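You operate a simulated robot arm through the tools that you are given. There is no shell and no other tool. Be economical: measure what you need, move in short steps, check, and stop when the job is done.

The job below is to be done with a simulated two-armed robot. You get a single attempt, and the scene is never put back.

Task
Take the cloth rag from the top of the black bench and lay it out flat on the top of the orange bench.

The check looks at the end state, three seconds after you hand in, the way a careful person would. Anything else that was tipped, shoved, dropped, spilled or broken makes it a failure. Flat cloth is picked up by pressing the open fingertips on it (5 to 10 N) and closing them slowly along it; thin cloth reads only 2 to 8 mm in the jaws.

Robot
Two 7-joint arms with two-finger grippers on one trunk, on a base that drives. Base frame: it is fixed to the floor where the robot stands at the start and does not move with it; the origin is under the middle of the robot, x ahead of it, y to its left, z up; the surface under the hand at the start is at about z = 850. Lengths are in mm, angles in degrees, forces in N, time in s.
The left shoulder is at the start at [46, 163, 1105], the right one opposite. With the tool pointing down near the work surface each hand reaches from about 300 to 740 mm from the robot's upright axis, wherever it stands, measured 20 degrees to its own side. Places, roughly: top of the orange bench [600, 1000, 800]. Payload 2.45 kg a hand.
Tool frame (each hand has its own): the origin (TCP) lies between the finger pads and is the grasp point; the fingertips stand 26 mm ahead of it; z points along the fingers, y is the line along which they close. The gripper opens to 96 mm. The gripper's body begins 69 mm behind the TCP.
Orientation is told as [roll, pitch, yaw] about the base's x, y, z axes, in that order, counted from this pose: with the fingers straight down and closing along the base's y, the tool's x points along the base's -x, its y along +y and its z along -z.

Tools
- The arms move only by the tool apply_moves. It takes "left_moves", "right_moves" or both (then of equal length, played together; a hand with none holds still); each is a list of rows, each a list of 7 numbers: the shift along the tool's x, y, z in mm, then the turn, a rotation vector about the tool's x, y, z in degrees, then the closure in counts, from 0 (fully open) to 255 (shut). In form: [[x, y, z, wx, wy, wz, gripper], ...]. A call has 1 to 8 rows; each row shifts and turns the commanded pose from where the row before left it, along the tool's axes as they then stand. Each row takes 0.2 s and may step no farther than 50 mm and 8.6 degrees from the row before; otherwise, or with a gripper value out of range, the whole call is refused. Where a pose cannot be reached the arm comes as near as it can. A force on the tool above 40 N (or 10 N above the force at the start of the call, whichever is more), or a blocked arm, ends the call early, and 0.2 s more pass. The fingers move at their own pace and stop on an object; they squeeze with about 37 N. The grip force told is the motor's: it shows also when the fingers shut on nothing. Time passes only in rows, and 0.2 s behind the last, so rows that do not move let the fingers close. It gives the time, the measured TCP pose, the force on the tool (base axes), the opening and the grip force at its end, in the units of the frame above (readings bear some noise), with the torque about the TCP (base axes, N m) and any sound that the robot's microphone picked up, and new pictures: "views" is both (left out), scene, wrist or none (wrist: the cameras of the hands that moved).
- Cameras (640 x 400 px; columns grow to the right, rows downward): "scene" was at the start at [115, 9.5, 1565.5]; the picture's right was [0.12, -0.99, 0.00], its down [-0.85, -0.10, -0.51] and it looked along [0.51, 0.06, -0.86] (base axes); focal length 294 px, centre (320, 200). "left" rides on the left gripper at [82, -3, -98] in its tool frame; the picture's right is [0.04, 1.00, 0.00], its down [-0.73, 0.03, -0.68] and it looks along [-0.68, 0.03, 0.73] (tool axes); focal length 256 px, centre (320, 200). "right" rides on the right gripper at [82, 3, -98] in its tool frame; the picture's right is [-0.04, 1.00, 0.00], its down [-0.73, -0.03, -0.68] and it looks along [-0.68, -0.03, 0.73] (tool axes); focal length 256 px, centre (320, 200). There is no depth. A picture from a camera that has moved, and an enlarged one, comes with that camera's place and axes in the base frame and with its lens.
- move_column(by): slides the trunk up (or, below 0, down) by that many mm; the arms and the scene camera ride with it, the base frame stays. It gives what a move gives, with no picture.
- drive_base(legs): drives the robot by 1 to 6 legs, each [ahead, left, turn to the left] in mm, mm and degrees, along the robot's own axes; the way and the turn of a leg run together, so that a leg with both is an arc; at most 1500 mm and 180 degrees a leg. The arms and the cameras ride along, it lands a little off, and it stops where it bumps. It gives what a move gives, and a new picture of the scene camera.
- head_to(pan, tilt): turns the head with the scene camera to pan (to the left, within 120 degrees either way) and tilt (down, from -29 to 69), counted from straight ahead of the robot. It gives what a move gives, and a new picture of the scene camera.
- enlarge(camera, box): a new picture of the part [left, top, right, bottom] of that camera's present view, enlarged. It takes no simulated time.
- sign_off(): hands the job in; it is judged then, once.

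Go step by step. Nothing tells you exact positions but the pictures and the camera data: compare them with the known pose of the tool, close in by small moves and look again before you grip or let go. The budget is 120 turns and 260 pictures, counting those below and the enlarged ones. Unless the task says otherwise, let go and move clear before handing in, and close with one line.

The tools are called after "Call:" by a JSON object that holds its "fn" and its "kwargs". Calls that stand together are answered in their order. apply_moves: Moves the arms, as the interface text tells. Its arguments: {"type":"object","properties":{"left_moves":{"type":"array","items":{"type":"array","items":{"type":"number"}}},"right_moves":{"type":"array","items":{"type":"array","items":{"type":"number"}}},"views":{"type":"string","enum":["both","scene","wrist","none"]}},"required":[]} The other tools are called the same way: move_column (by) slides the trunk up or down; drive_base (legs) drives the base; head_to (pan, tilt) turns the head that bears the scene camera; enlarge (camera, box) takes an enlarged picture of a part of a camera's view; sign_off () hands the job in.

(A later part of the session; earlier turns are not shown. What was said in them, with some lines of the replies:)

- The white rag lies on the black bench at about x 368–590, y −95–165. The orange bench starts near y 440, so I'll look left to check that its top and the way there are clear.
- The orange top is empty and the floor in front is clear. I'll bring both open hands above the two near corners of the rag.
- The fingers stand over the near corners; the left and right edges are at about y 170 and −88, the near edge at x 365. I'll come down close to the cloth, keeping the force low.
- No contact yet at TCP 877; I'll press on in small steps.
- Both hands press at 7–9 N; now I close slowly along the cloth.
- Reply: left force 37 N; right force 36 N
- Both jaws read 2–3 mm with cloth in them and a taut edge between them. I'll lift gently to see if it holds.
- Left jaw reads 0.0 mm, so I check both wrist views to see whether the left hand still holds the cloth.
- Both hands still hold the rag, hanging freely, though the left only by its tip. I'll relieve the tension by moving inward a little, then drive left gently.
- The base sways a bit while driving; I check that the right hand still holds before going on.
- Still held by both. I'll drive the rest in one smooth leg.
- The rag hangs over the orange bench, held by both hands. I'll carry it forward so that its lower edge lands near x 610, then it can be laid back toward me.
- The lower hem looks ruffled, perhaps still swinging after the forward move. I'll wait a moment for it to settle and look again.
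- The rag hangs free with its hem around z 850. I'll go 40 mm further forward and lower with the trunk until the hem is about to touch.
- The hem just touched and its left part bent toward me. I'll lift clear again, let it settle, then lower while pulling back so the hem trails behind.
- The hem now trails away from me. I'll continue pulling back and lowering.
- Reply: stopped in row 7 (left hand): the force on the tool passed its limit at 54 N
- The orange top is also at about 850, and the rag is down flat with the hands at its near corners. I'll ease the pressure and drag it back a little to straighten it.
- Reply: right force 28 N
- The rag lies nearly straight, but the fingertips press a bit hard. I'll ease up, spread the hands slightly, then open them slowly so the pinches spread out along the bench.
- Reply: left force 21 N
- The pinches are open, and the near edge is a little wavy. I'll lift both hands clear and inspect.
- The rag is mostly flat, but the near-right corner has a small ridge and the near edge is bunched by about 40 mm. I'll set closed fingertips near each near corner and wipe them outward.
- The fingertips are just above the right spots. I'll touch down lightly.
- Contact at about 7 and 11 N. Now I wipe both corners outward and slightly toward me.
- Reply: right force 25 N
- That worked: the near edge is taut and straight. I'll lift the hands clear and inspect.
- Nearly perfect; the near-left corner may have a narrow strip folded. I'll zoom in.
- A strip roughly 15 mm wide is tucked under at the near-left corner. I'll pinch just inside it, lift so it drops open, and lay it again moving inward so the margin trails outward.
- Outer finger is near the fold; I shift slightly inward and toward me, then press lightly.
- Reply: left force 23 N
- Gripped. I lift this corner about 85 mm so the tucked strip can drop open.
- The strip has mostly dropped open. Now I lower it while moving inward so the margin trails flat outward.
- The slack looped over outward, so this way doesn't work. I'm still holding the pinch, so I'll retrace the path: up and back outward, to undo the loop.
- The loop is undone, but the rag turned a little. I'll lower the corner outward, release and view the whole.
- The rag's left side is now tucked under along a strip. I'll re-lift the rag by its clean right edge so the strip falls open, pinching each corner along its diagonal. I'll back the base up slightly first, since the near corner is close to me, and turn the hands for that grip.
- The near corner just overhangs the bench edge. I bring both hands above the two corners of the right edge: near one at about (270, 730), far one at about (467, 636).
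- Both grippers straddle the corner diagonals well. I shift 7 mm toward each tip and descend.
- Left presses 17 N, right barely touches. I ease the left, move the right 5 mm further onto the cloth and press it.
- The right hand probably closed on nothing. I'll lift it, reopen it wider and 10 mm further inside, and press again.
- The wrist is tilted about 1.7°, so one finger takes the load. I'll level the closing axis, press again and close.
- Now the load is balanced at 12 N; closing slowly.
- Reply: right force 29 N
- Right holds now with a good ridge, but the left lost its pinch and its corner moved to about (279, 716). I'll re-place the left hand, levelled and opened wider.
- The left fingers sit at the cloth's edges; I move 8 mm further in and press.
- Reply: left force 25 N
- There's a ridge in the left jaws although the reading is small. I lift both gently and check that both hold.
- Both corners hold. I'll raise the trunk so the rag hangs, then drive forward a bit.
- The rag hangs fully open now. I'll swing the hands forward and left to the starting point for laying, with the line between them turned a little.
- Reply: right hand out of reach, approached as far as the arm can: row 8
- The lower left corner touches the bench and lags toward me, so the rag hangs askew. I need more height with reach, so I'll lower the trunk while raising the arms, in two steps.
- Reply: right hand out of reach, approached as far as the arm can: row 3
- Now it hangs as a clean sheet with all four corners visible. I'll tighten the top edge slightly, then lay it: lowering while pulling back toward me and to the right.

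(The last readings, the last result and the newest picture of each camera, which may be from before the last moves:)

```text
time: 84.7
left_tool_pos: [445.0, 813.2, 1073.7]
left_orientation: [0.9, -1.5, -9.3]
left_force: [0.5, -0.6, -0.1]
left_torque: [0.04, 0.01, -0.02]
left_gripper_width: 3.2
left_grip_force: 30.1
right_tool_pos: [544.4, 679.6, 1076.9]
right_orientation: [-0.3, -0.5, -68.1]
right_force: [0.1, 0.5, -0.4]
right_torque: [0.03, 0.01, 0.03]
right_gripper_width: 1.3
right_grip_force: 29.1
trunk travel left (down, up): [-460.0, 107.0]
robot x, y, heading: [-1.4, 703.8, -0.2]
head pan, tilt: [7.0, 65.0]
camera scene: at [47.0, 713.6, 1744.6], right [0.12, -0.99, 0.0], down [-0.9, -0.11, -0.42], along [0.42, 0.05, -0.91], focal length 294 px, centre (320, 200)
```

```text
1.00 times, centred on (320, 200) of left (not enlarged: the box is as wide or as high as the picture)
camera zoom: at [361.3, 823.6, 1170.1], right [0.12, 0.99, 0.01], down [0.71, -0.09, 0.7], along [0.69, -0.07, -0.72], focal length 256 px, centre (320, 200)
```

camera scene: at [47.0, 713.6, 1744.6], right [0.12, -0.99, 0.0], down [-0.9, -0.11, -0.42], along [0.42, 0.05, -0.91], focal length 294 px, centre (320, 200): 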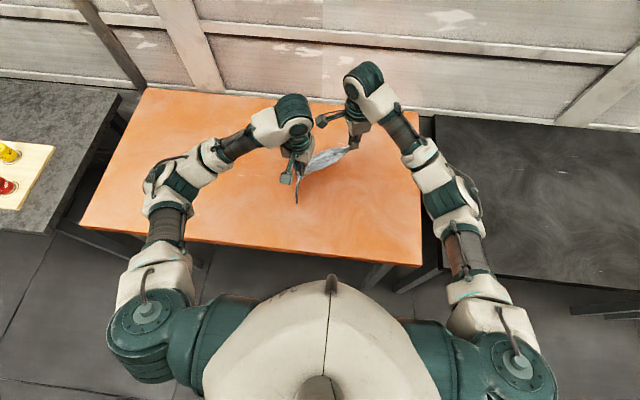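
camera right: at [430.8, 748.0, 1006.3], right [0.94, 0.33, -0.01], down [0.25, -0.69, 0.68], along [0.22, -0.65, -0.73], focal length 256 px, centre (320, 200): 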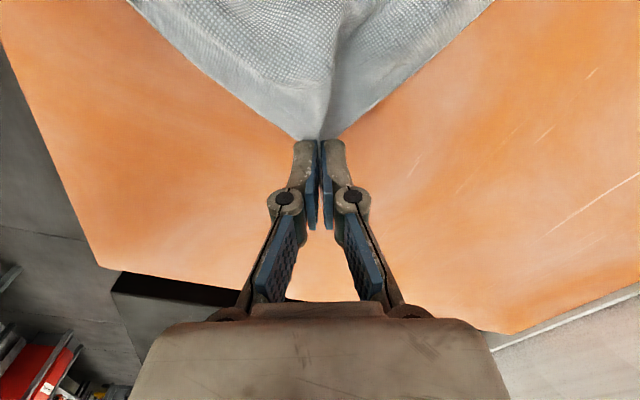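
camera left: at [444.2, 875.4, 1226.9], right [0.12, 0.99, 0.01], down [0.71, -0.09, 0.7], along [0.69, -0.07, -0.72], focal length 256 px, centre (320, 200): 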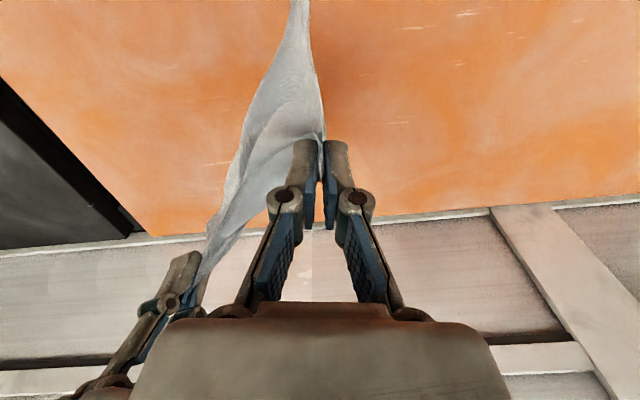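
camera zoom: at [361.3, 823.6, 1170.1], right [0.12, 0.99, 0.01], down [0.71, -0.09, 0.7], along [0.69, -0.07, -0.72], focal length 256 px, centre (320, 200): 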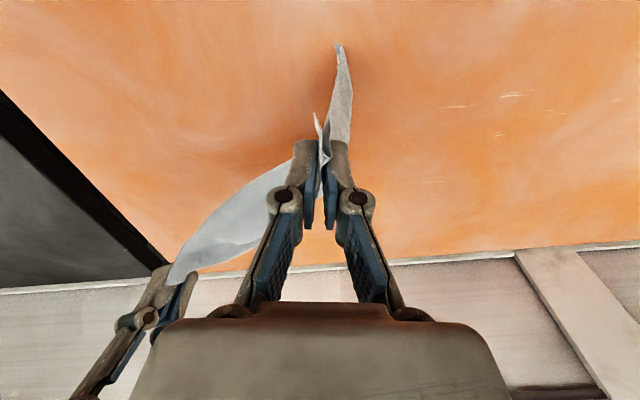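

The hem lagged beneath the hands and would end up too close to the bench front. I'll go back up to the starting point, then set the hem down there first and pull along an arc.

Call:
{"fn": "apply_moves", "kwargs": {"left_moves": [[-10.8, 11.8, -20, 0, 0, 0, 255], [-10.8, 11.8, -20, 0, 0, 0, 255], [-10.8, 11.8, -20, 0, 0, 0, 255], [-10.8, 11.8, -20, 0, 0, 0, 255], [-10.8, 11.8, -12, 0, 0, 0, 255], [-10.8, 11.8, -8, 0, 0, 0, 255], [0, 0, 0, 0, 0, 0, 255], [0, 0, 0, 0, 0, 0, 255]], "right_moves": [[4.6, 15.3, -20, 0, 0, 0, 255], [4.6, 15.3, -20, 0, 0, 0, 255], [4.6, 15.3, -20, 0, 0, 0, 255], [4.6, 15.3, -18, 0, 0, 0, 255], [4.6, 15.3, -12, 0, 0, 0, 255], [4.6, 15.3, -8, 0, 0, 0, 255], [0, 0, 0, 0, 0, 0, 255], [0, 0, 0, 0, 0, 0, 255]], "views": "none"}}

Call:
{"fn": "apply_moves", "kwargs": {"left_moves": [[0, 0, 0, 0, 0, 0, 255], [0, 0, 0, 0, 0, 0, 255], [0, 0, 0, 0, 0, 0, 255], [0, 0, 0, 0, 0, 0, 255], [0, 0, 0, 0, 0, 0, 255], [0, 0, 0, 0, 0, 0, 255]], "views": "none"}}

Call:
{"fn": "enlarge", "kwargs": {"camera": "scene", "box": [240, 60, 400, 220]}}

Call:
{"fn": "enlarge", "kwargs": {"camera": "left", "box": [160, 0, 480, 200]}}

```text
time: 86.5
left_tool_pos: [518.5, 872.4, 1174.3]
left_orientation: [0.8, -1.3, -9.2]
left_force: [0.3, 0.7, 0.5]
left_torque: [0.0, -0.03, 0.03]
left_gripper_width: 1.5
left_grip_force: 29.3
right_tool_pos: [624.5, 742.4, 1175.0]
right_orientation: [-0.4, -0.5, -68.2]
right_force: [-0.3, -0.8, -0.1]
right_torque: [0.02, 0.04, -0.01]
right_gripper_width: 0.3
right_grip_force: 28.0
trunk travel left (down, up): [-460.0, 107.0]
robot x, y, heading: [-4.9, 703.9, -0.2]
head pan, tilt: [7.0, 65.0]
```

```text
time: 87.8
left_tool_pos: [519.9, 874.5, 1176.0]
left_orientation: [0.8, -1.3, -9.3]
left_force: [0.3, 0.5, -2.1]
left_torque: [0.03, 0.02, 0.0]
left_gripper_width: 5.5
left_grip_force: 32.5
right_tool_pos: [622.4, 743.6, 1174.5]
right_orientation: [-0.3, -0.5, -68.2]
right_force: [0.9, -0.1, -0.3]
right_torque: [0.0, 0.0, 0.02]
right_gripper_width: 1.3
right_grip_force: 28.6
trunk travel left (down, up): [-460.0, 107.0]
robot x, y, heading: [-2.3, 708.6, -0.2]
head pan, tilt: [7.0, 65.0]
```

```text
2.50 times, centred on (320, 140) of scene
camera zoom: at [48.1, 716.1, 1744.5], right [0.12, -0.99, 0.0], down [-0.9, -0.11, -0.42], along [0.42, 0.05, -0.91], focal length 736 px, centre (320, 350)
```

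zoom: 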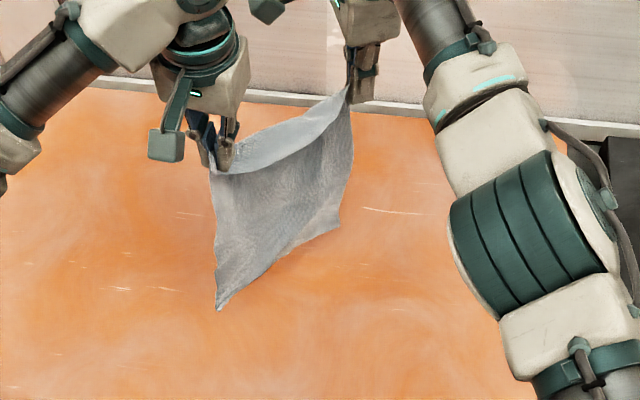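

```text
2.00 times, centred on (320, 100) of left
camera zoom: at [434.6, 883.6, 1271.8], right [0.12, 0.99, 0.01], down [0.71, -0.09, 0.7], along [0.69, -0.07, -0.72], focal length 512 px, centre (320, 400)
```

zoom: 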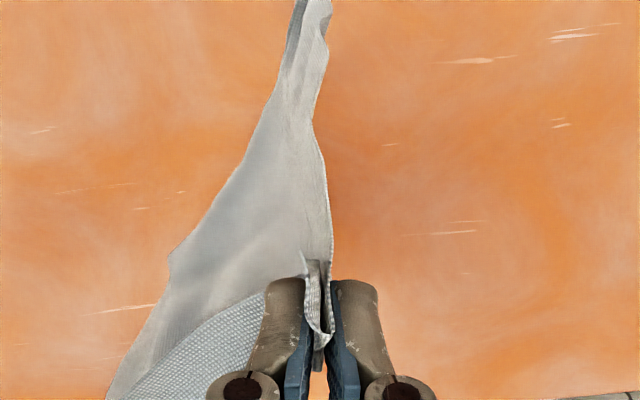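

The sheet hangs clean again. I'll tighten the top edge a bit more and lower by the trunk until the hem just touches.

Call:
{"fn": "apply_moves", "kwargs": {"left_moves": [[4, 4, 0, 0, 0, 0, 255], [4, 4, 0, 0, 0, 0, 255], [0, 0, 0, 0, 0, 0, 255]], "views": "none"}}

Call:
{"fn": "move_column", "kwargs": {"by": -48}}

Call:
{"fn": "enlarge", "kwargs": {"camera": "scene", "box": [240, 60, 400, 220]}}

```text
time: 88.7
left_tool_pos: [513.0, 882.9, 1175.5]
left_orientation: [0.8, -1.4, -9.2]
left_force: [1.0, -0.2, -0.8]
left_torque: [0.01, 0.02, -0.01]
left_gripper_width: 0.9
left_grip_force: 28.9
right_tool_pos: [622.5, 741.5, 1174.6]
right_orientation: [-0.4, -0.5, -68.3]
right_force: [-0.4, 0.4, 0.2]
right_torque: [0.01, -0.01, -0.02]
right_gripper_width: 1.5
right_grip_force: 29.2
trunk travel left (down, up): [-460.0, 107.0]
robot x, y, heading: [-2.4, 706.0, -0.0]
head pan, tilt: [7.0, 65.0]
```

```text
time: 89.5
left_tool_pos: [511.6, 882.6, 1127.9]
left_orientation: [0.8, -1.4, -9.2]
left_force: [0.0, -0.1, 0.3]
left_torque: [-0.01, -0.04, -0.01]
left_gripper_width: 2.3
left_grip_force: 28.9
right_tool_pos: [622.2, 743.0, 1127.0]
right_orientation: [-0.1, -0.5, -68.3]
right_force: [-0.2, 0.0, -0.4]
right_torque: [-0.04, 0.0, -0.03]
right_gripper_width: 0.9
right_grip_force: 29.4
trunk travel left (down, up): [-412.0, 155.0]
robot x, y, heading: [-3.6, 706.5, -0.0]
head pan, tilt: [7.0, 65.0]
```

```text
2.50 times, centred on (320, 140) of scene
camera zoom: at [53.4, 716.5, 1696.7], right [0.12, -0.99, 0.0], down [-0.9, -0.11, -0.42], along [0.42, 0.05, -0.91], focal length 736 px, centre (320, 350)
```

zoom: 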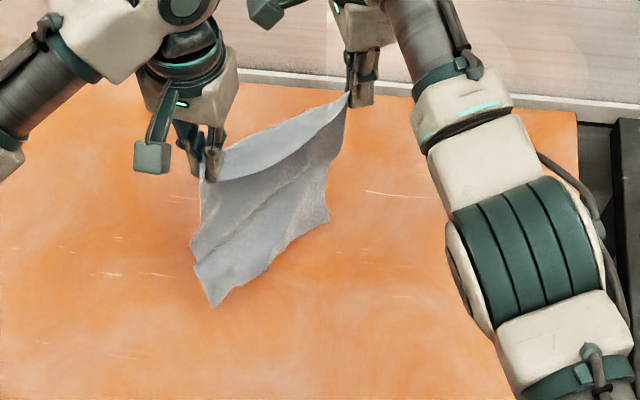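

The hem touches just below the hands. Now the pull along the arc.

Call:
{"fn": "apply_moves", "kwargs": {"left_moves": [[13.5, -14.8, 2, 0, 0, 0, 255], [16.9, -18.4, 6, 0, 0, 0, 255], [16.9, -18.4, 10, 0, 0, 0, 255], [16.9, -18.4, 14, 0, 0, 0, 255], [15, -16.2, 18, 0, 0, 0, 255], [13.5, -14.8, 22, 0, 0, 0, 255], [12.2, -13.3, 24, 0, 0, 0, 255], [10.8, -11.8, 26, 0, 0, 0, 255]], "right_moves": [[-5.8, -19.1, 2, 0, 0, 0, 255], [-7.2, -23.9, 6, 0, 0, 0, 255], [-7.2, -23.9, 10, 0, 0, 0, 255], [-7.2, -23.9, 14, 0, 0, 0, 255], [-6.3, -21, 18, 0, 0, 0, 255], [-5.8, -19.1, 22, 0, 0, 0, 255], [-5.2, -17.2, 24, 0, 0, 0, 255], [-4.6, -15.3, 26, 0, 0, 0, 255]], "views": "both"}}

```text
time: 91.3
left_tool_pos: [379.8, 776.3, 1000.9]
left_orientation: [0.8, -1.3, -9.2]
left_force: [0.7, -1.4, 2.0]
left_torque: [0.19, 0.06, -0.02]
left_gripper_width: 0.8
left_grip_force: 30.9
right_tool_pos: [485.5, 631.9, 1005.4]
right_orientation: [-0.1, -0.5, -68.1]
right_force: [0.5, 0.3, 0.9]
right_torque: [0.02, -0.03, 0.01]
right_gripper_width: 0.5
right_grip_force: 30.0
trunk travel left (down, up): [-412.0, 155.0]
robot x, y, heading: [-2.5, 704.6, 0.1]
head pan, tilt: [7.0, 65.0]
camera scene: at [52.4, 711.5, 1696.7], right [0.12, -0.99, 0.0], down [-0.9, -0.11, -0.42], along [0.42, 0.05, -0.91], focal length 294 px, centre (320, 200)
camera right: at [458.6, 708.9, 1103.7], right [0.94, 0.33, 0.0], down [0.24, -0.69, 0.68], along [0.23, -0.65, -0.73], focal length 256 px, centre (320, 200)
camera left: at [296.0, 785.1, 1097.0], right [0.12, 0.99, 0.01], down [0.71, -0.1, 0.7], along [0.69, -0.07, -0.72], focal length 256 px, centre (320, 200)
```

scene: 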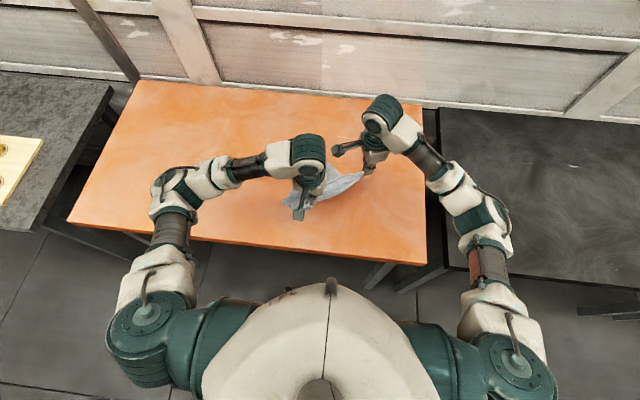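
right: 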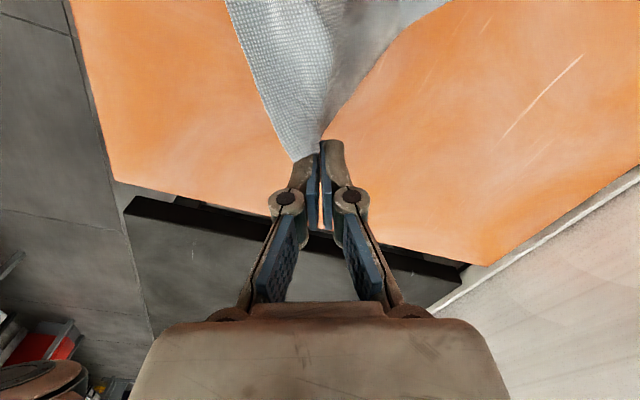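
left: 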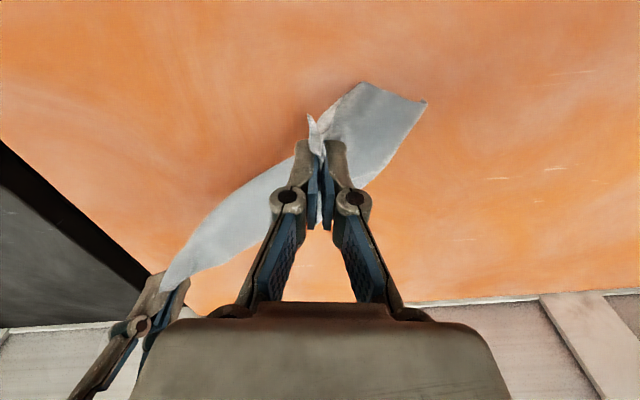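

Call:
{"fn": "enlarge", "kwargs": {"camera": "scene", "box": [270, 140, 398, 220]}}

```text
5.00 times, centred on (334, 180) of scene
camera zoom: at [52.4, 711.5, 1696.7], right [0.12, -0.99, 0.0], down [-0.9, -0.11, -0.42], along [0.42, 0.05, -0.91], focal length 1472 px, centre (250, 300)
```

zoom: 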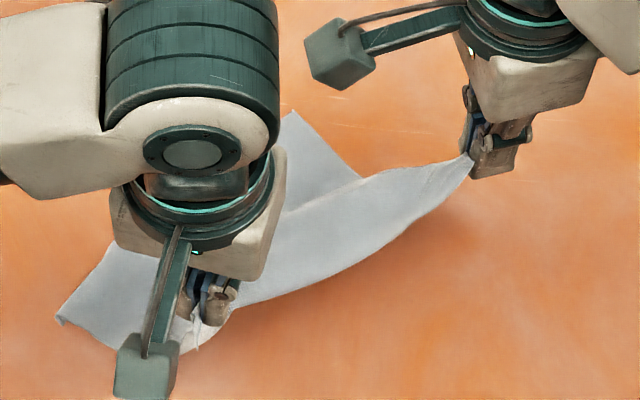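

The hem lies fully extended on the bench, from about (415, 874) to (585, 746). I'll lower the held edge now, ending short of the bench edge; the remaining slack I'll take up by wiping the hem outward.

Call:
{"fn": "apply_moves", "kwargs": {"left_moves": [[7.8, -10.1, 17, 0, 0, 0, 255], [7.8, -10.1, 17, 0, 0, 0, 255], [7.8, -10.1, 17, 0, 0, 0, 255], [7.8, -10.1, 17, 0, 0, 0, 255], [7.8, -10.1, 17, 0, 0, 0, 255], [7.8, -10.1, 17, 0, 0, 0, 255], [7.8, -10.1, 15, 0, 0, 0, 255]], "right_moves": [[-4, -6.2, 17, 0, 0, 0, 255], [-4, -6.2, 17, 0, 0, 0, 255], [-4, -6.2, 17, 0, 0, 0, 255], [-4, -6.2, 17, 0, 0, 0, 255], [-4, -6.2, 17, 0, 0, 0, 255], [-4, -6.2, 17, 0, 0, 0, 255], [-4, -6.2, 19, 0, 0, 0, 255]], "views": "both"}}

Call:
{"fn": "enlarge", "kwargs": {"camera": "scene", "box": [270, 140, 398, 240]}}

```text
time: 93.0
left_tool_pos: [317.9, 717.2, 881.7]
left_orientation: [0.9, -1.3, -9.2]
left_force: [0.1, -0.5, -3.0]
left_torque: [0.05, 0.03, -0.01]
left_gripper_width: 4.8
left_grip_force: 28.9
right_tool_pos: [456.0, 588.8, 883.6]
right_orientation: [-0.1, -0.3, -68.1]
right_force: [-0.6, 0.0, 1.4]
right_torque: [0.02, -0.01, 0.0]
right_gripper_width: 0.1
right_grip_force: 29.8
trunk travel left (down, up): [-412.0, 155.0]
robot x, y, heading: [-4.8, 707.5, -0.2]
head pan, tilt: [7.0, 65.0]
camera scene: at [51.3, 711.7, 1696.7], right [0.12, -0.99, 0.0], down [-0.9, -0.11, -0.42], along [0.42, 0.05, -0.91], focal length 294 px, centre (320, 200)
camera right: at [428.2, 665.9, 982.4], right [0.94, 0.33, 0.0], down [0.25, -0.69, 0.68], along [0.23, -0.64, -0.73], focal length 256 px, centre (320, 200)
camera left: at [233.9, 726.2, 977.5], right [0.12, 0.99, 0.01], down [0.71, -0.1, 0.7], along [0.69, -0.07, -0.72], focal length 256 px, centre (320, 200)
```

scene: 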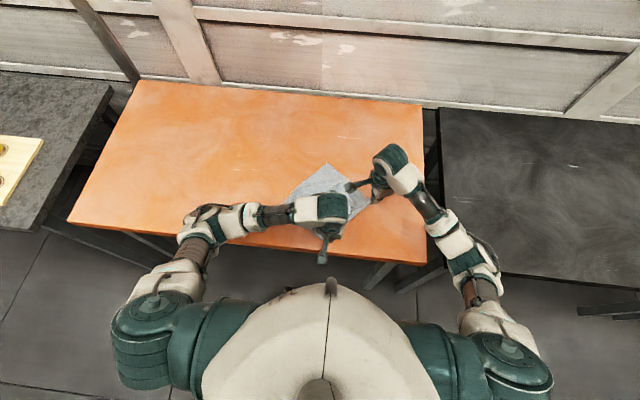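
right: 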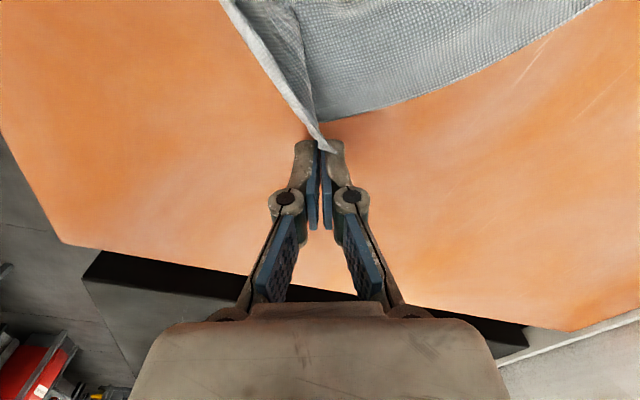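
left: 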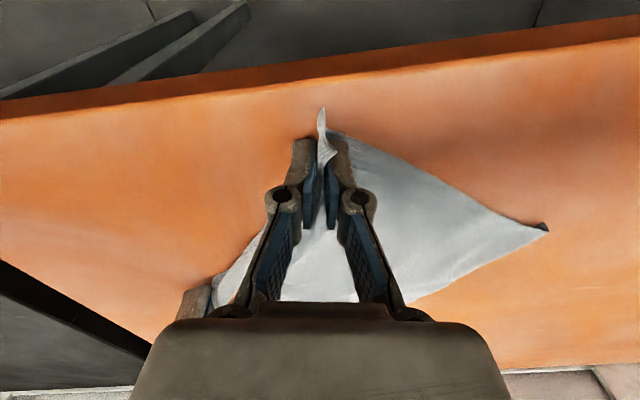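

```text
4.00 times, centred on (334, 190) of scene
camera zoom: at [51.3, 711.7, 1696.7], right [0.12, -0.99, 0.0], down [-0.9, -0.11, -0.42], along [0.42, 0.05, -0.91], focal length 1178 px, centre (264, 240)
```

zoom: 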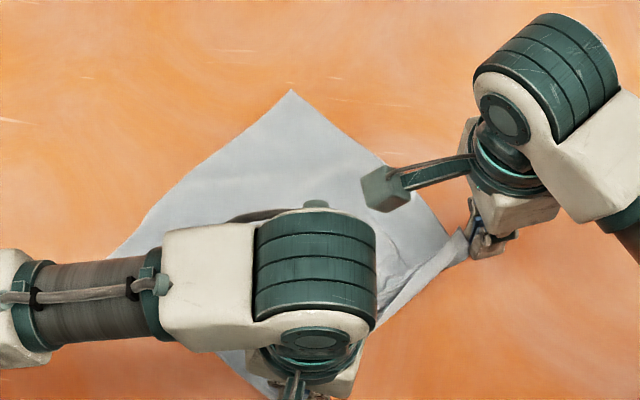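

Close to flat. The right hand holds only the very tip. I'll lower the last few millimetres, open, and lift the hands clear to look.

Call:
{"fn": "apply_moves", "kwargs": {"left_moves": [[0, 0, 3, 0, 0, 0, 255], [0, 0, 1, 0, 0, 0, 235], [0, 0, 0, 0, 0, 0, 215], [0, 0, 0, 0, 0, 0, 195], [0, 0, -5, 0, 0, 0, 185], [0, 0, -30, 0, 0, 0, 185], [0, 0, -45, 0, 0, 0, 185], [0, 0, -40, 0, 0, 0, 185]], "right_moves": [[0, 0, 3, 0, 0, 0, 255], [0, 0, 2, 0, 0, 0, 235], [0, 0, 0, 0, 0, 0, 215], [0, 0, 0, 0, 0, 0, 195], [0, 0, -5, 0, 0, 0, 185], [0, 0, -30, 0, 0, 0, 185], [0, 0, -45, 0, 0, 0, 185], [0, 0, -40, 0, 0, 0, 185]], "views": "none"}}

Call:
{"fn": "apply_moves", "kwargs": {"left_moves": [[0, 45, 0, 0, 0, 0, 185], [0, 45, 0, 0, 0, 0, 185], [0, 45, 0, 0, 0, 0, 185], [0, 45, 0, 0, 0, 0, 185], [0, 45, 0, 0, 0, 0, 185], [0, 45, 0, 0, 0, 0, 185]], "right_moves": [[-45, 0, 0, 0, 0, 0, 185], [-40, 0, 0, 0, 0, 0, 185], [0, 0, 0, 0, 0, -8, 185], [0, 0, 0, 0, 0, -8, 185], [0, 0, 0, 0, 0, -8, 185], [0, 0, 0, 0, 0, -8, 185]], "views": "both"}}

Call:
{"fn": "enlarge", "kwargs": {"camera": "scene", "box": [254, 140, 414, 240]}}

```text
time: 94.8
left_tool_pos: [314.5, 716.8, 997.1]
left_orientation: [1.0, -1.3, -9.2]
left_force: [0.2, -1.0, 1.2]
left_torque: [-0.01, -0.01, 0.02]
left_gripper_width: 26.3
left_grip_force: 0.2
right_tool_pos: [455.8, 590.4, 1000.4]
right_orientation: [-0.1, -0.4, -68.2]
right_force: [0.0, -0.2, 0.7]
right_torque: [-0.01, 0.02, 0.01]
right_gripper_width: 26.4
right_grip_force: 0.1
trunk travel left (down, up): [-412.0, 155.0]
robot x, y, heading: [0.5, 705.6, -0.1]
head pan, tilt: [7.0, 65.0]
```

```text
time: 96.2
left_tool_pos: [358.4, 985.2, 1001.9]
left_orientation: [0.7, -1.3, -9.3]
left_force: [0.3, -0.5, 0.2]
left_torque: [-0.03, 0.01, -0.01]
left_gripper_width: 26.5
left_grip_force: 0.0
right_tool_pos: [486.6, 513.0, 1001.1]
right_orientation: [-0.5, -0.2, -36.0]
right_force: [0.0, 0.2, 0.3]
right_torque: [-0.02, -0.01, 0.0]
right_gripper_width: 26.1
right_grip_force: 0.0
trunk travel left (down, up): [-412.0, 155.0]
robot x, y, heading: [-3.8, 708.7, -0.4]
head pan, tilt: [7.0, 65.0]
camera scene: at [50.9, 716.4, 1696.7], right [0.12, -0.99, 0.0], down [-0.9, -0.11, -0.42], along [0.42, 0.05, -0.91], focal length 294 px, centre (320, 200)
camera right: at [422.9, 564.2, 1098.8], right [0.62, 0.78, -0.01], down [0.58, -0.45, 0.68], along [0.53, -0.43, -0.73], focal length 256 px, centre (320, 200)
camera left: at [274.3, 994.5, 1098.0], right [0.12, 0.99, 0.01], down [0.71, -0.09, 0.7], along [0.69, -0.08, -0.72], focal length 256 px, centre (320, 200)
```

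scene: 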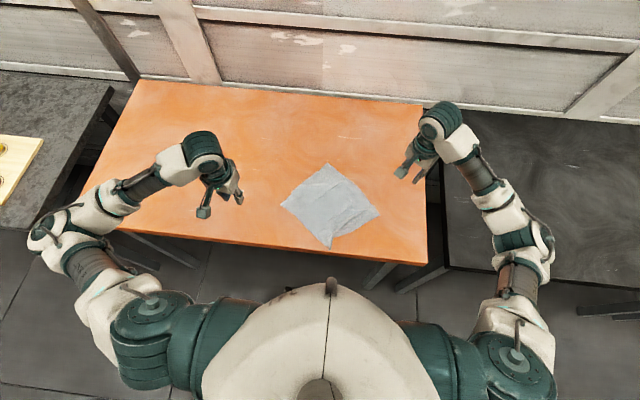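
right: 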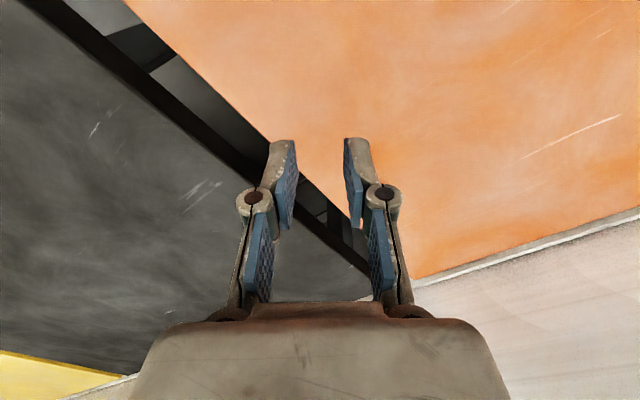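
left: 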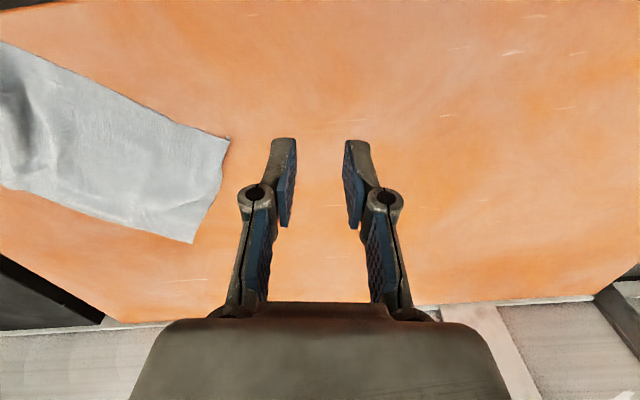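

```text
4.00 times, centred on (334, 190) of scene
camera zoom: at [50.9, 716.4, 1696.7], right [0.12, -0.99, 0.0], down [-0.9, -0.11, -0.42], along [0.42, 0.05, -0.91], focal length 1178 px, centre (264, 240)
```

zoom: 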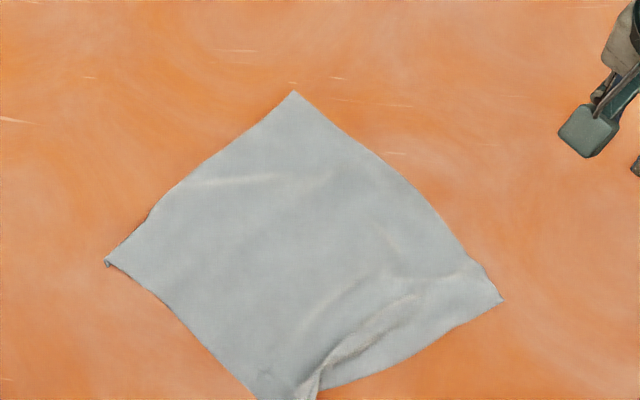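

Now all four corners lie open; only slack remains in a ridge near the near corner (about 50 mm). I'll press near the two far corners, (408, 882) and (580, 755), and drag them outward together to take up the slack.

Call:
{"fn": "apply_moves", "kwargs": {"right_moves": [[0, 0, 0, 0, 0, -7.2, 255], [0, 0, 0, 0, 0, -7.2, 255], [0, 0, 0, 0, 0, -7.2, 255], [0, 0, 0, 0, 0, -7.2, 255], [0, 0, 0, 0, 0, -7.2, 255]], "views": "none"}}

Call:
{"fn": "apply_moves", "kwargs": {"left_moves": [[0, 0, 0, 0, 0, 0, 255], [-19.5, -32, 0, 0, 0, 0, 255], [-19.5, -32, 0, 0, 0, 0, 255], [-19.5, -32, 0, 0, 0, 0, 255], [-19.5, -32, 0, 0, 0, 0, 255], [0, 0, 30, 0, 0, 0, 255], [0, 0, 45, 0, 0, 0, 255], [0, 0, 38, 0, 0, 0, 255]], "right_moves": [[-9.3, 39.8, 0, 0, 0, 0, 255], [-9.3, 39.8, 0, 0, 0, 0, 255], [-9.3, 39.8, 0, 0, 0, 0, 255], [-9.3, 39.8, 0, 0, 0, 0, 255], [-9.3, 39.8, 0, 0, 0, 0, 255], [-9.3, 39.8, 30, 0, 0, 0, 255], [0, 0, 45, 0, 0, 0, 255], [0, 0, 38, 0, 0, 0, 255]], "views": "both"}}

```text
time: 97.3
left_tool_pos: [359.1, 982.6, 1002.0]
left_orientation: [0.8, -1.3, -9.2]
left_force: [0.5, 0.5, 0.4]
left_torque: [-0.01, -0.02, 0.02]
left_gripper_width: 26.3
left_grip_force: 0.0
right_tool_pos: [486.9, 511.2, 999.2]
right_orientation: [-0.5, 0.0, -0.1]
right_force: [0.9, -0.5, 0.2]
right_torque: [0.01, 0.05, -0.01]
right_gripper_width: 0.1
right_grip_force: 28.2
trunk travel left (down, up): [-412.0, 155.0]
robot x, y, heading: [-3.6, 706.3, -0.2]
head pan, tilt: [7.0, 65.0]
```

```text
refused: row 6 steps farther than a row can; nothing moved
```

Call:
{"fn": "apply_moves", "kwargs": {"left_moves": [[0, 0, 0, 0, 0, 0, 255], [-19.5, -32, 0, 0, 0, 0, 255], [-19.5, -32, 0, 0, 0, 0, 255], [-19.5, -32, 0, 0, 0, 0, 255], [-19.5, -32, 0, 0, 0, 0, 255], [0, 0, 25, 0, 0, 0, 255], [0, 0, 45, 0, 0, 0, 255], [0, 0, 42, 0, 0, 0, 255]], "right_moves": [[-9.3, 39.8, 0, 0, 0, 0, 255], [-9.3, 39.8, 0, 0, 0, 0, 255], [-9.3, 39.8, 0, 0, 0, 0, 255], [-9.3, 39.8, 0, 0, 0, 0, 255], [-9.3, 39.8, 0, 0, 0, 0, 255], [-9.3, 39.8, 25, 0, 0, 0, 255], [0, 0, 45, 0, 0, 0, 255], [0, 0, 42, 0, 0, 0, 255]], "views": "wrist"}}

```text
time: 99.2
left_tool_pos: [419.9, 844.8, 889.3]
left_orientation: [0.9, -1.3, -9.2]
left_force: [0.2, -0.1, 0.1]
left_torque: [-0.03, 0.02, 0.02]
left_gripper_width: 0.1
left_grip_force: 28.4
right_tool_pos: [544.5, 750.5, 884.5]
right_orientation: [-0.5, 0.0, -0.1]
right_force: [0.6, -0.5, 0.5]
right_torque: [0.04, 0.02, 0.0]
right_gripper_width: 0.0
right_grip_force: 28.9
trunk travel left (down, up): [-412.0, 155.0]
robot x, y, heading: [-1.7, 704.4, 0.0]
head pan, tilt: [7.0, 65.0]
camera right: at [463.9, 753.2, 983.8], right [0.04, 1.0, -0.01], down [0.73, -0.03, 0.68], along [0.68, -0.04, -0.73], focal length 256 px, centre (320, 200)
camera left: at [335.8, 854.1, 985.8], right [0.12, 0.99, 0.01], down [0.71, -0.1, 0.7], along [0.69, -0.07, -0.72], focal length 256 px, centre (320, 200)
```

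right: 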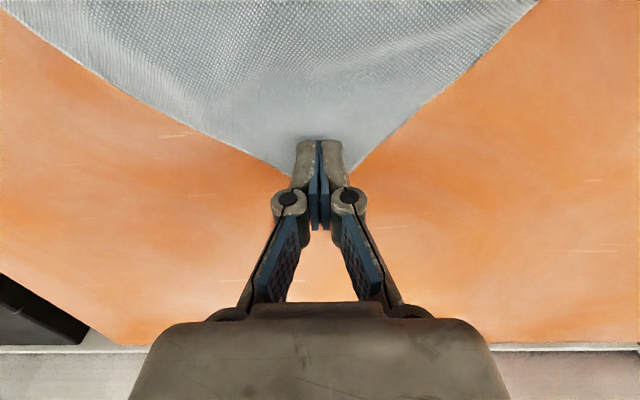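
left: 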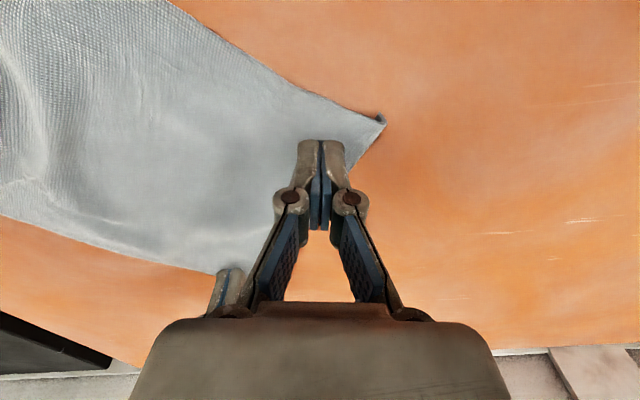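

Both tips are above the far corners' inner sides. I touch down carefully.

Call:
{"fn": "apply_moves", "kwargs": {"left_moves": [[0, 0, 8, 0, 0, 0, 255], [0, 0, 3, 0, 0, 0, 255], [0, 0, 1, 0, 0, 0, 255], [0, 0, 0.5, 0, 0, 0, 255], [0, 0, 0, 0, 0, 0, 255]], "right_moves": [[0, 0, 4, 0, 0, 0, 255], [0, 0, 2.5, 0, 0, 0, 255], [0, 0, 1, 0, 0, 0, 255], [0, 0, 0.5, 0, 0, 0, 255], [0, 0, 0, 0, 0, 0, 255]], "views": "none"}}

```text
time: 100.3
left_tool_pos: [417.5, 845.0, 877.6]
left_orientation: [0.9, -1.3, -9.2]
left_force: [-0.3, -0.3, -0.4]
left_torque: [0.0, -0.02, 0.0]
left_gripper_width: 0.1
left_grip_force: 28.4
right_tool_pos: [543.7, 749.8, 878.1]
right_orientation: [-0.5, 0.0, -0.2]
right_force: [-0.2, 0.7, -0.2]
right_torque: [0.01, 0.0, -0.01]
right_gripper_width: 0.0
right_grip_force: 28.6
trunk travel left (down, up): [-412.0, 155.0]
robot x, y, heading: [-4.1, 708.0, -0.3]
head pan, tilt: [7.0, 65.0]
```

Call:
{"fn": "apply_moves", "kwargs": {"left_moves": [[0, 0, 1, 0, 0, 0, 255], [0, 0, 0.8, 0, 0, 0, 255], [0, 0, 0, 0, 0, 0, 255]], "right_moves": [[0, 0, 1, 0, 0, 0, 255], [0, 0, 1, 0, 0, 0, 255], [0, 0, 0, 0, 0, 0, 255]], "views": "none"}}

```text
time: 101.2
left_tool_pos: [418.4, 845.7, 875.9]
left_orientation: [0.8, -1.4, -9.2]
left_force: [0.1, 0.9, 9.3]
left_torque: [-0.04, 0.11, 0.01]
left_gripper_width: 0.0
left_grip_force: 28.8
right_tool_pos: [543.9, 749.7, 876.0]
right_orientation: [-0.5, 0.1, -0.2]
right_force: [-0.2, 0.5, -0.1]
right_torque: [0.01, 0.01, 0.01]
right_gripper_width: 0.0
right_grip_force: 28.2
trunk travel left (down, up): [-412.0, 155.0]
robot x, y, heading: [-3.9, 707.9, -0.3]
head pan, tilt: [7.0, 65.0]
```

Call:
{"fn": "apply_moves", "kwargs": {"right_moves": [[0, 0, 0.8, 0, 0, 0, 255], [0, 0, 0.4, 0, 0, 0, 255]], "views": "none"}}

Call:
{"fn": "apply_moves", "kwargs": {"left_moves": [[-2.9, 6.3, 0, 0, 0, 0, 255], [-2.9, 6.3, 0, 0, 0, 0, 255], [-2.9, 6.3, 0, 0, 0, 0, 255], [-2.9, 6.3, 0, 0, 0, 0, 255], [-2.9, 6.3, 0, 0, 0, 0, 255], [-2.9, 6.3, 0, 0, 0, 0, 255]], "right_moves": [[-3.9, 5.8, 0, 0, 0, 0, 255], [-3.9, 5.8, 0, 0, 0, 0, 255], [-3.9, 5.8, 0, 0, 0, 0, 255], [-3.9, 5.8, 0, 0, 0, 0, 255], [-3.9, 5.8, 0, 0, 0, 0, 255], [-3.9, 5.8, 0, 0, 0, 0, 255]], "views": "both"}}

```text
time: 101.8
left_tool_pos: [418.7, 846.3, 876.5]
left_orientation: [0.9, -1.4, -9.2]
left_force: [1.5, -0.2, 11.8]
left_torque: [-0.01, 0.06, 0.01]
left_gripper_width: 0.0
left_grip_force: 28.7
right_tool_pos: [544.5, 749.5, 876.7]
right_orientation: [-0.5, -0.1, -0.3]
right_force: [-0.4, -0.3, 6.0]
right_torque: [0.03, -0.02, -0.03]
right_gripper_width: 0.2
right_grip_force: 28.8
trunk travel left (down, up): [-412.0, 155.0]
robot x, y, heading: [-1.1, 706.7, -0.0]
head pan, tilt: [7.0, 65.0]
```

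```text
time: 103.2
left_tool_pos: [440.6, 882.9, 876.9]
left_orientation: [0.8, -1.2, -9.2]
left_force: [0.8, 0.0, 0.5]
left_torque: [-0.02, -0.03, 0.02]
left_gripper_width: 0.0
left_grip_force: 28.0
right_tool_pos: [566.3, 784.6, 875.3]
right_orientation: [-0.5, -0.3, -0.2]
right_force: [-1.8, -2.7, 16.2]
right_torque: [0.0, 0.02, -0.01]
right_gripper_width: 0.0
right_grip_force: 28.6
trunk travel left (down, up): [-412.0, 155.0]
robot x, y, heading: [-1.5, 703.3, -0.3]
head pan, tilt: [7.0, 65.0]
camera scene: at [49.3, 715.5, 1696.9], right [0.12, -0.99, 0.0], down [-0.9, -0.11, -0.42], along [0.42, 0.05, -0.91], focal length 294 px, centre (320, 200)
camera right: at [485.7, 788.7, 974.4], right [0.04, 1.0, -0.01], down [0.73, -0.03, 0.68], along [0.68, -0.04, -0.73], focal length 256 px, centre (320, 200)
camera left: at [356.0, 890.8, 972.5], right [0.12, 0.99, 0.01], down [0.71, -0.1, 0.7], along [0.69, -0.07, -0.72], focal length 256 px, centre (320, 200)
```

scene: 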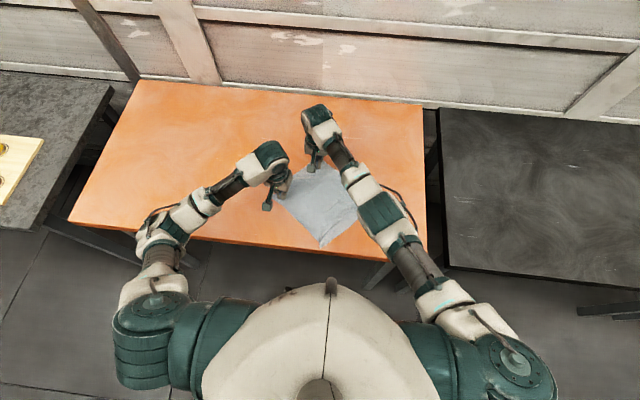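
right: 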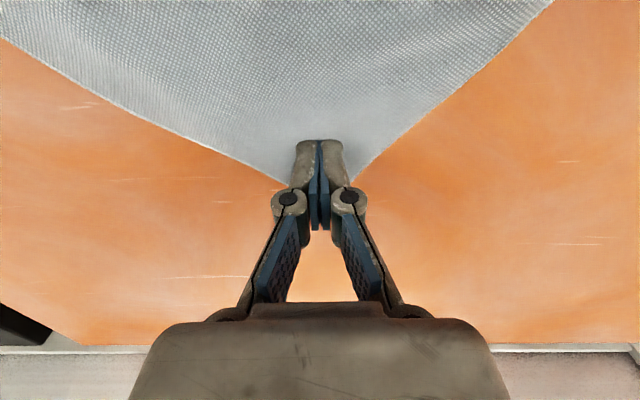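
left: 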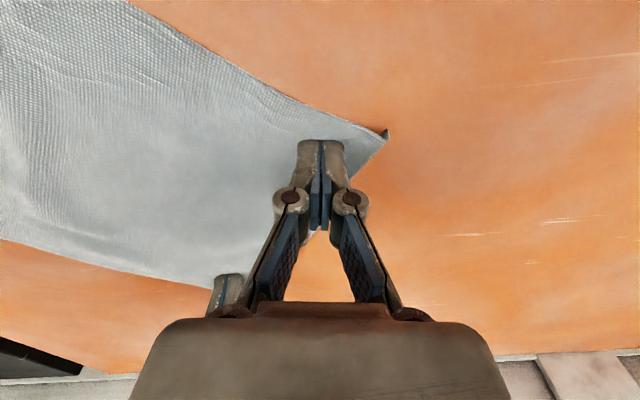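

The drag worked well. I check the whole in an enlarged view before lifting.

Call:
{"fn": "enlarge", "kwargs": {"camera": "scene", "box": [254, 155, 414, 255]}}

```text
4.00 times, centred on (334, 205) of scene
camera zoom: at [49.3, 715.5, 1696.9], right [0.12, -0.99, 0.0], down [-0.9, -0.11, -0.42], along [0.42, 0.05, -0.91], focal length 1178 px, centre (264, 180)
```

zoom: 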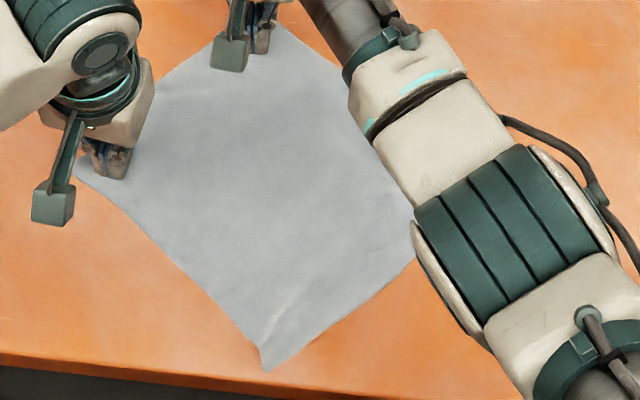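

Nearly flat; I'll drag another ~14 mm with a touch more pressure on the left.

Call:
{"fn": "apply_moves", "kwargs": {"left_moves": [[0, 0, 1, 0, 0, 0, 255], [-2.9, 6.3, 0.3, 0, 0, 0, 255], [-2.9, 6.3, 0, 0, 0, 0, 255], [-1.5, 3.2, 0, 0, 0, 0, 255], [0, 0, 0, 0, 0, 0, 255]], "right_moves": [[0, 0, 0, 0, 0, 0, 255], [-3.9, 5.8, 0, 0, 0, 0, 255], [-3.9, 5.8, 0, 0, 0, 0, 255], [-2, 2.9, 0, 0, 0, 0, 255], [0, 0, 0, 0, 0, 0, 255]], "views": "none"}}

Call:
{"fn": "apply_moves", "kwargs": {"left_moves": [[0, 0, -3, 0, 0, 0, 255], [0, 0, -20, 0, 0, 0, 255], [0, 0, -45, 0, 0, 0, 255], [0, 0, -40, 0, 0, 0, 255], [0, 40, 0, 0, 0, 0, 255], [0, 45, 0, 0, 0, 0, 255], [0, 45, 0, 0, 0, 0, 255], [0, 0, 0, 0, 0, 0, 255]], "right_moves": [[0, 0, -3, 0, 0, 0, 255], [0, 0, -20, 0, 0, 0, 255], [0, 0, -45, 0, 0, 0, 255], [0, 0, -40, 0, 0, 0, 255], [0, -50, 0, 0, 0, 0, 255], [0, -50, 0, 0, 0, 0, 255], [0, -50, 0, 0, 0, 0, 255], [0, -50, 0, 0, 0, 0, 255]], "views": "none"}}

Call:
{"fn": "apply_moves", "kwargs": {"right_moves": [[0, -50, 0, 0, 0, 0, 255], [0, -50, 0, 0, 0, 0, 255]], "views": "scene"}}

Call:
{"fn": "enlarge", "kwargs": {"camera": "scene", "box": [254, 150, 414, 250]}}

```text
time: 104.3
left_tool_pos: [449.8, 894.6, 876.4]
left_orientation: [1.0, -1.5, -9.2]
left_force: [0.3, -1.2, 6.6]
left_torque: [-0.04, 0.06, 0.03]
left_gripper_width: 0.0
left_grip_force: 28.2
right_tool_pos: [570.5, 806.0, 874.7]
right_orientation: [-0.2, 0.0, 1.5]
right_force: [3.7, -1.8, 23.9]
right_torque: [-0.06, -0.16, 0.0]
right_gripper_width: 0.0
right_grip_force: 28.9
right hand out of reach, approached as far as the arm can: row 4
trunk travel left (down, up): [-412.0, 155.0]
robot x, y, heading: [-3.5, 705.9, -0.3]
head pan, tilt: [7.0, 65.0]
```

```text
time: 106.2
left_tool_pos: [469.8, 1020.1, 985.0]
left_orientation: [0.9, -1.3, -9.2]
left_force: [0.4, -0.4, 0.2]
left_torque: [-0.02, 0.0, 0.04]
left_gripper_width: 0.0
left_grip_force: 28.7
right_tool_pos: [574.7, 598.5, 985.8]
right_orientation: [-0.4, 0.0, -0.1]
right_force: [-1.2, 0.1, -0.5]
right_torque: [0.02, 0.01, -0.01]
right_gripper_width: 0.3
right_grip_force: 28.4
trunk travel left (down, up): [-412.0, 155.0]
robot x, y, heading: [-0.9, 705.9, -0.1]
head pan, tilt: [7.0, 65.0]
```

```text
time: 106.8
left_tool_pos: [470.9, 1021.1, 987.3]
left_orientation: [0.9, -1.3, -9.2]
left_force: [-0.1, -0.2, -0.1]
left_torque: [-0.01, 0.01, 0.02]
left_gripper_width: 0.0
left_grip_force: 28.5
right_tool_pos: [576.5, 498.0, 985.9]
right_orientation: [-0.4, -0.1, -0.1]
right_force: [-0.5, -0.7, -1.0]
right_torque: [0.04, -0.01, -0.01]
right_gripper_width: 0.0
right_grip_force: 28.4
trunk travel left (down, up): [-412.0, 155.0]
robot x, y, heading: [-4.7, 705.9, -0.3]
head pan, tilt: [7.0, 65.0]
camera scene: at [52.8, 712.3, 1696.6], right [0.12, -0.99, 0.0], down [-0.9, -0.11, -0.42], along [0.42, 0.05, -0.91], focal length 294 px, centre (320, 200)
```

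scene: 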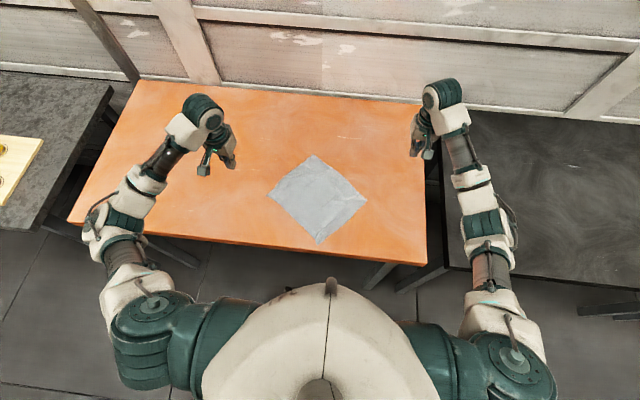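

```text
4.00 times, centred on (334, 200) of scene
camera zoom: at [52.8, 712.3, 1696.6], right [0.12, -0.99, 0.0], down [-0.9, -0.11, -0.42], along [0.42, 0.05, -0.91], focal length 1178 px, centre (264, 200)
```

zoom: 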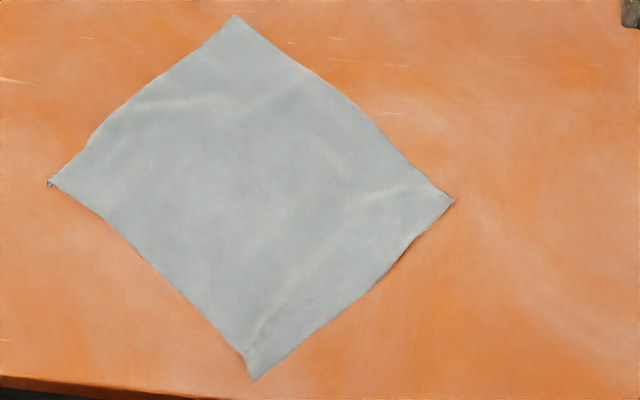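

The rag now lies as a clean quadrilateral. I look closely at the corners for any leftover tucks.

Call:
{"fn": "enlarge", "kwargs": {"camera": "scene", "box": [290, 210, 354, 250]}}

Call:
{"fn": "enlarge", "kwargs": {"camera": "scene", "box": [256, 170, 320, 210]}}

Call:
{"fn": "enlarge", "kwargs": {"camera": "scene", "box": [320, 180, 384, 220]}}

```text
10.00 times, centred on (322, 230) of scene
camera zoom: at [52.8, 712.3, 1696.6], right [0.12, -0.99, 0.0], down [-0.9, -0.11, -0.42], along [0.42, 0.05, -0.91], focal length 2944 px, centre (300, -100)
```

zoom: 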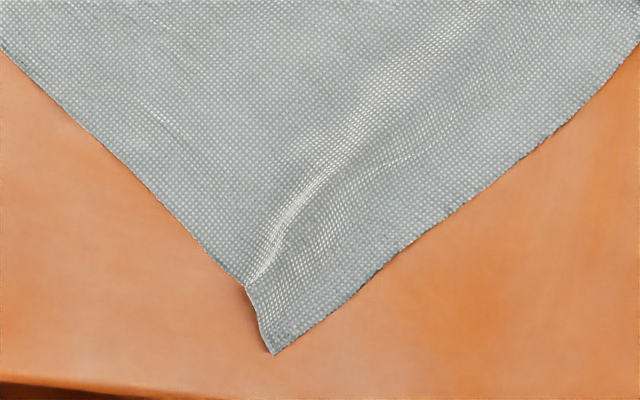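

```text
10.00 times, centred on (288, 190) of scene
camera zoom: at [52.8, 712.3, 1696.6], right [0.12, -0.99, 0.0], down [-0.9, -0.11, -0.42], along [0.42, 0.05, -0.91], focal length 2944 px, centre (640, 300)
```

zoom: 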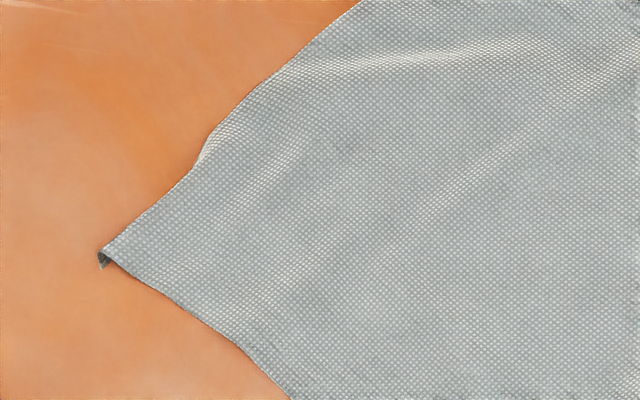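

```text
10.00 times, centred on (352, 200) of scene
camera zoom: at [52.8, 712.3, 1696.6], right [0.12, -0.99, 0.0], down [-0.9, -0.11, -0.42], along [0.42, 0.05, -0.91], focal length 2944 px, centre (0, 200)
```

zoom: 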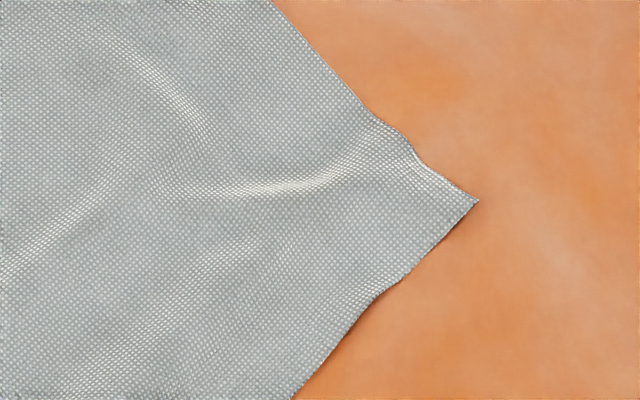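

The rag is unfolded, flat, and wholly on the orange bench, with only faint creases left. Both hands are empty and well clear, and I saw nothing else disturbed, so I hand in.

Call:
{"fn": "sign_off", "kwargs": {}}

```text
The job is handed in.
```

The cloth rag now lies open and flat on the orange bench, with faint creases and one corner tip curled a few millimetres; both hands are empty and clear, and I saw nothing else disturbed.
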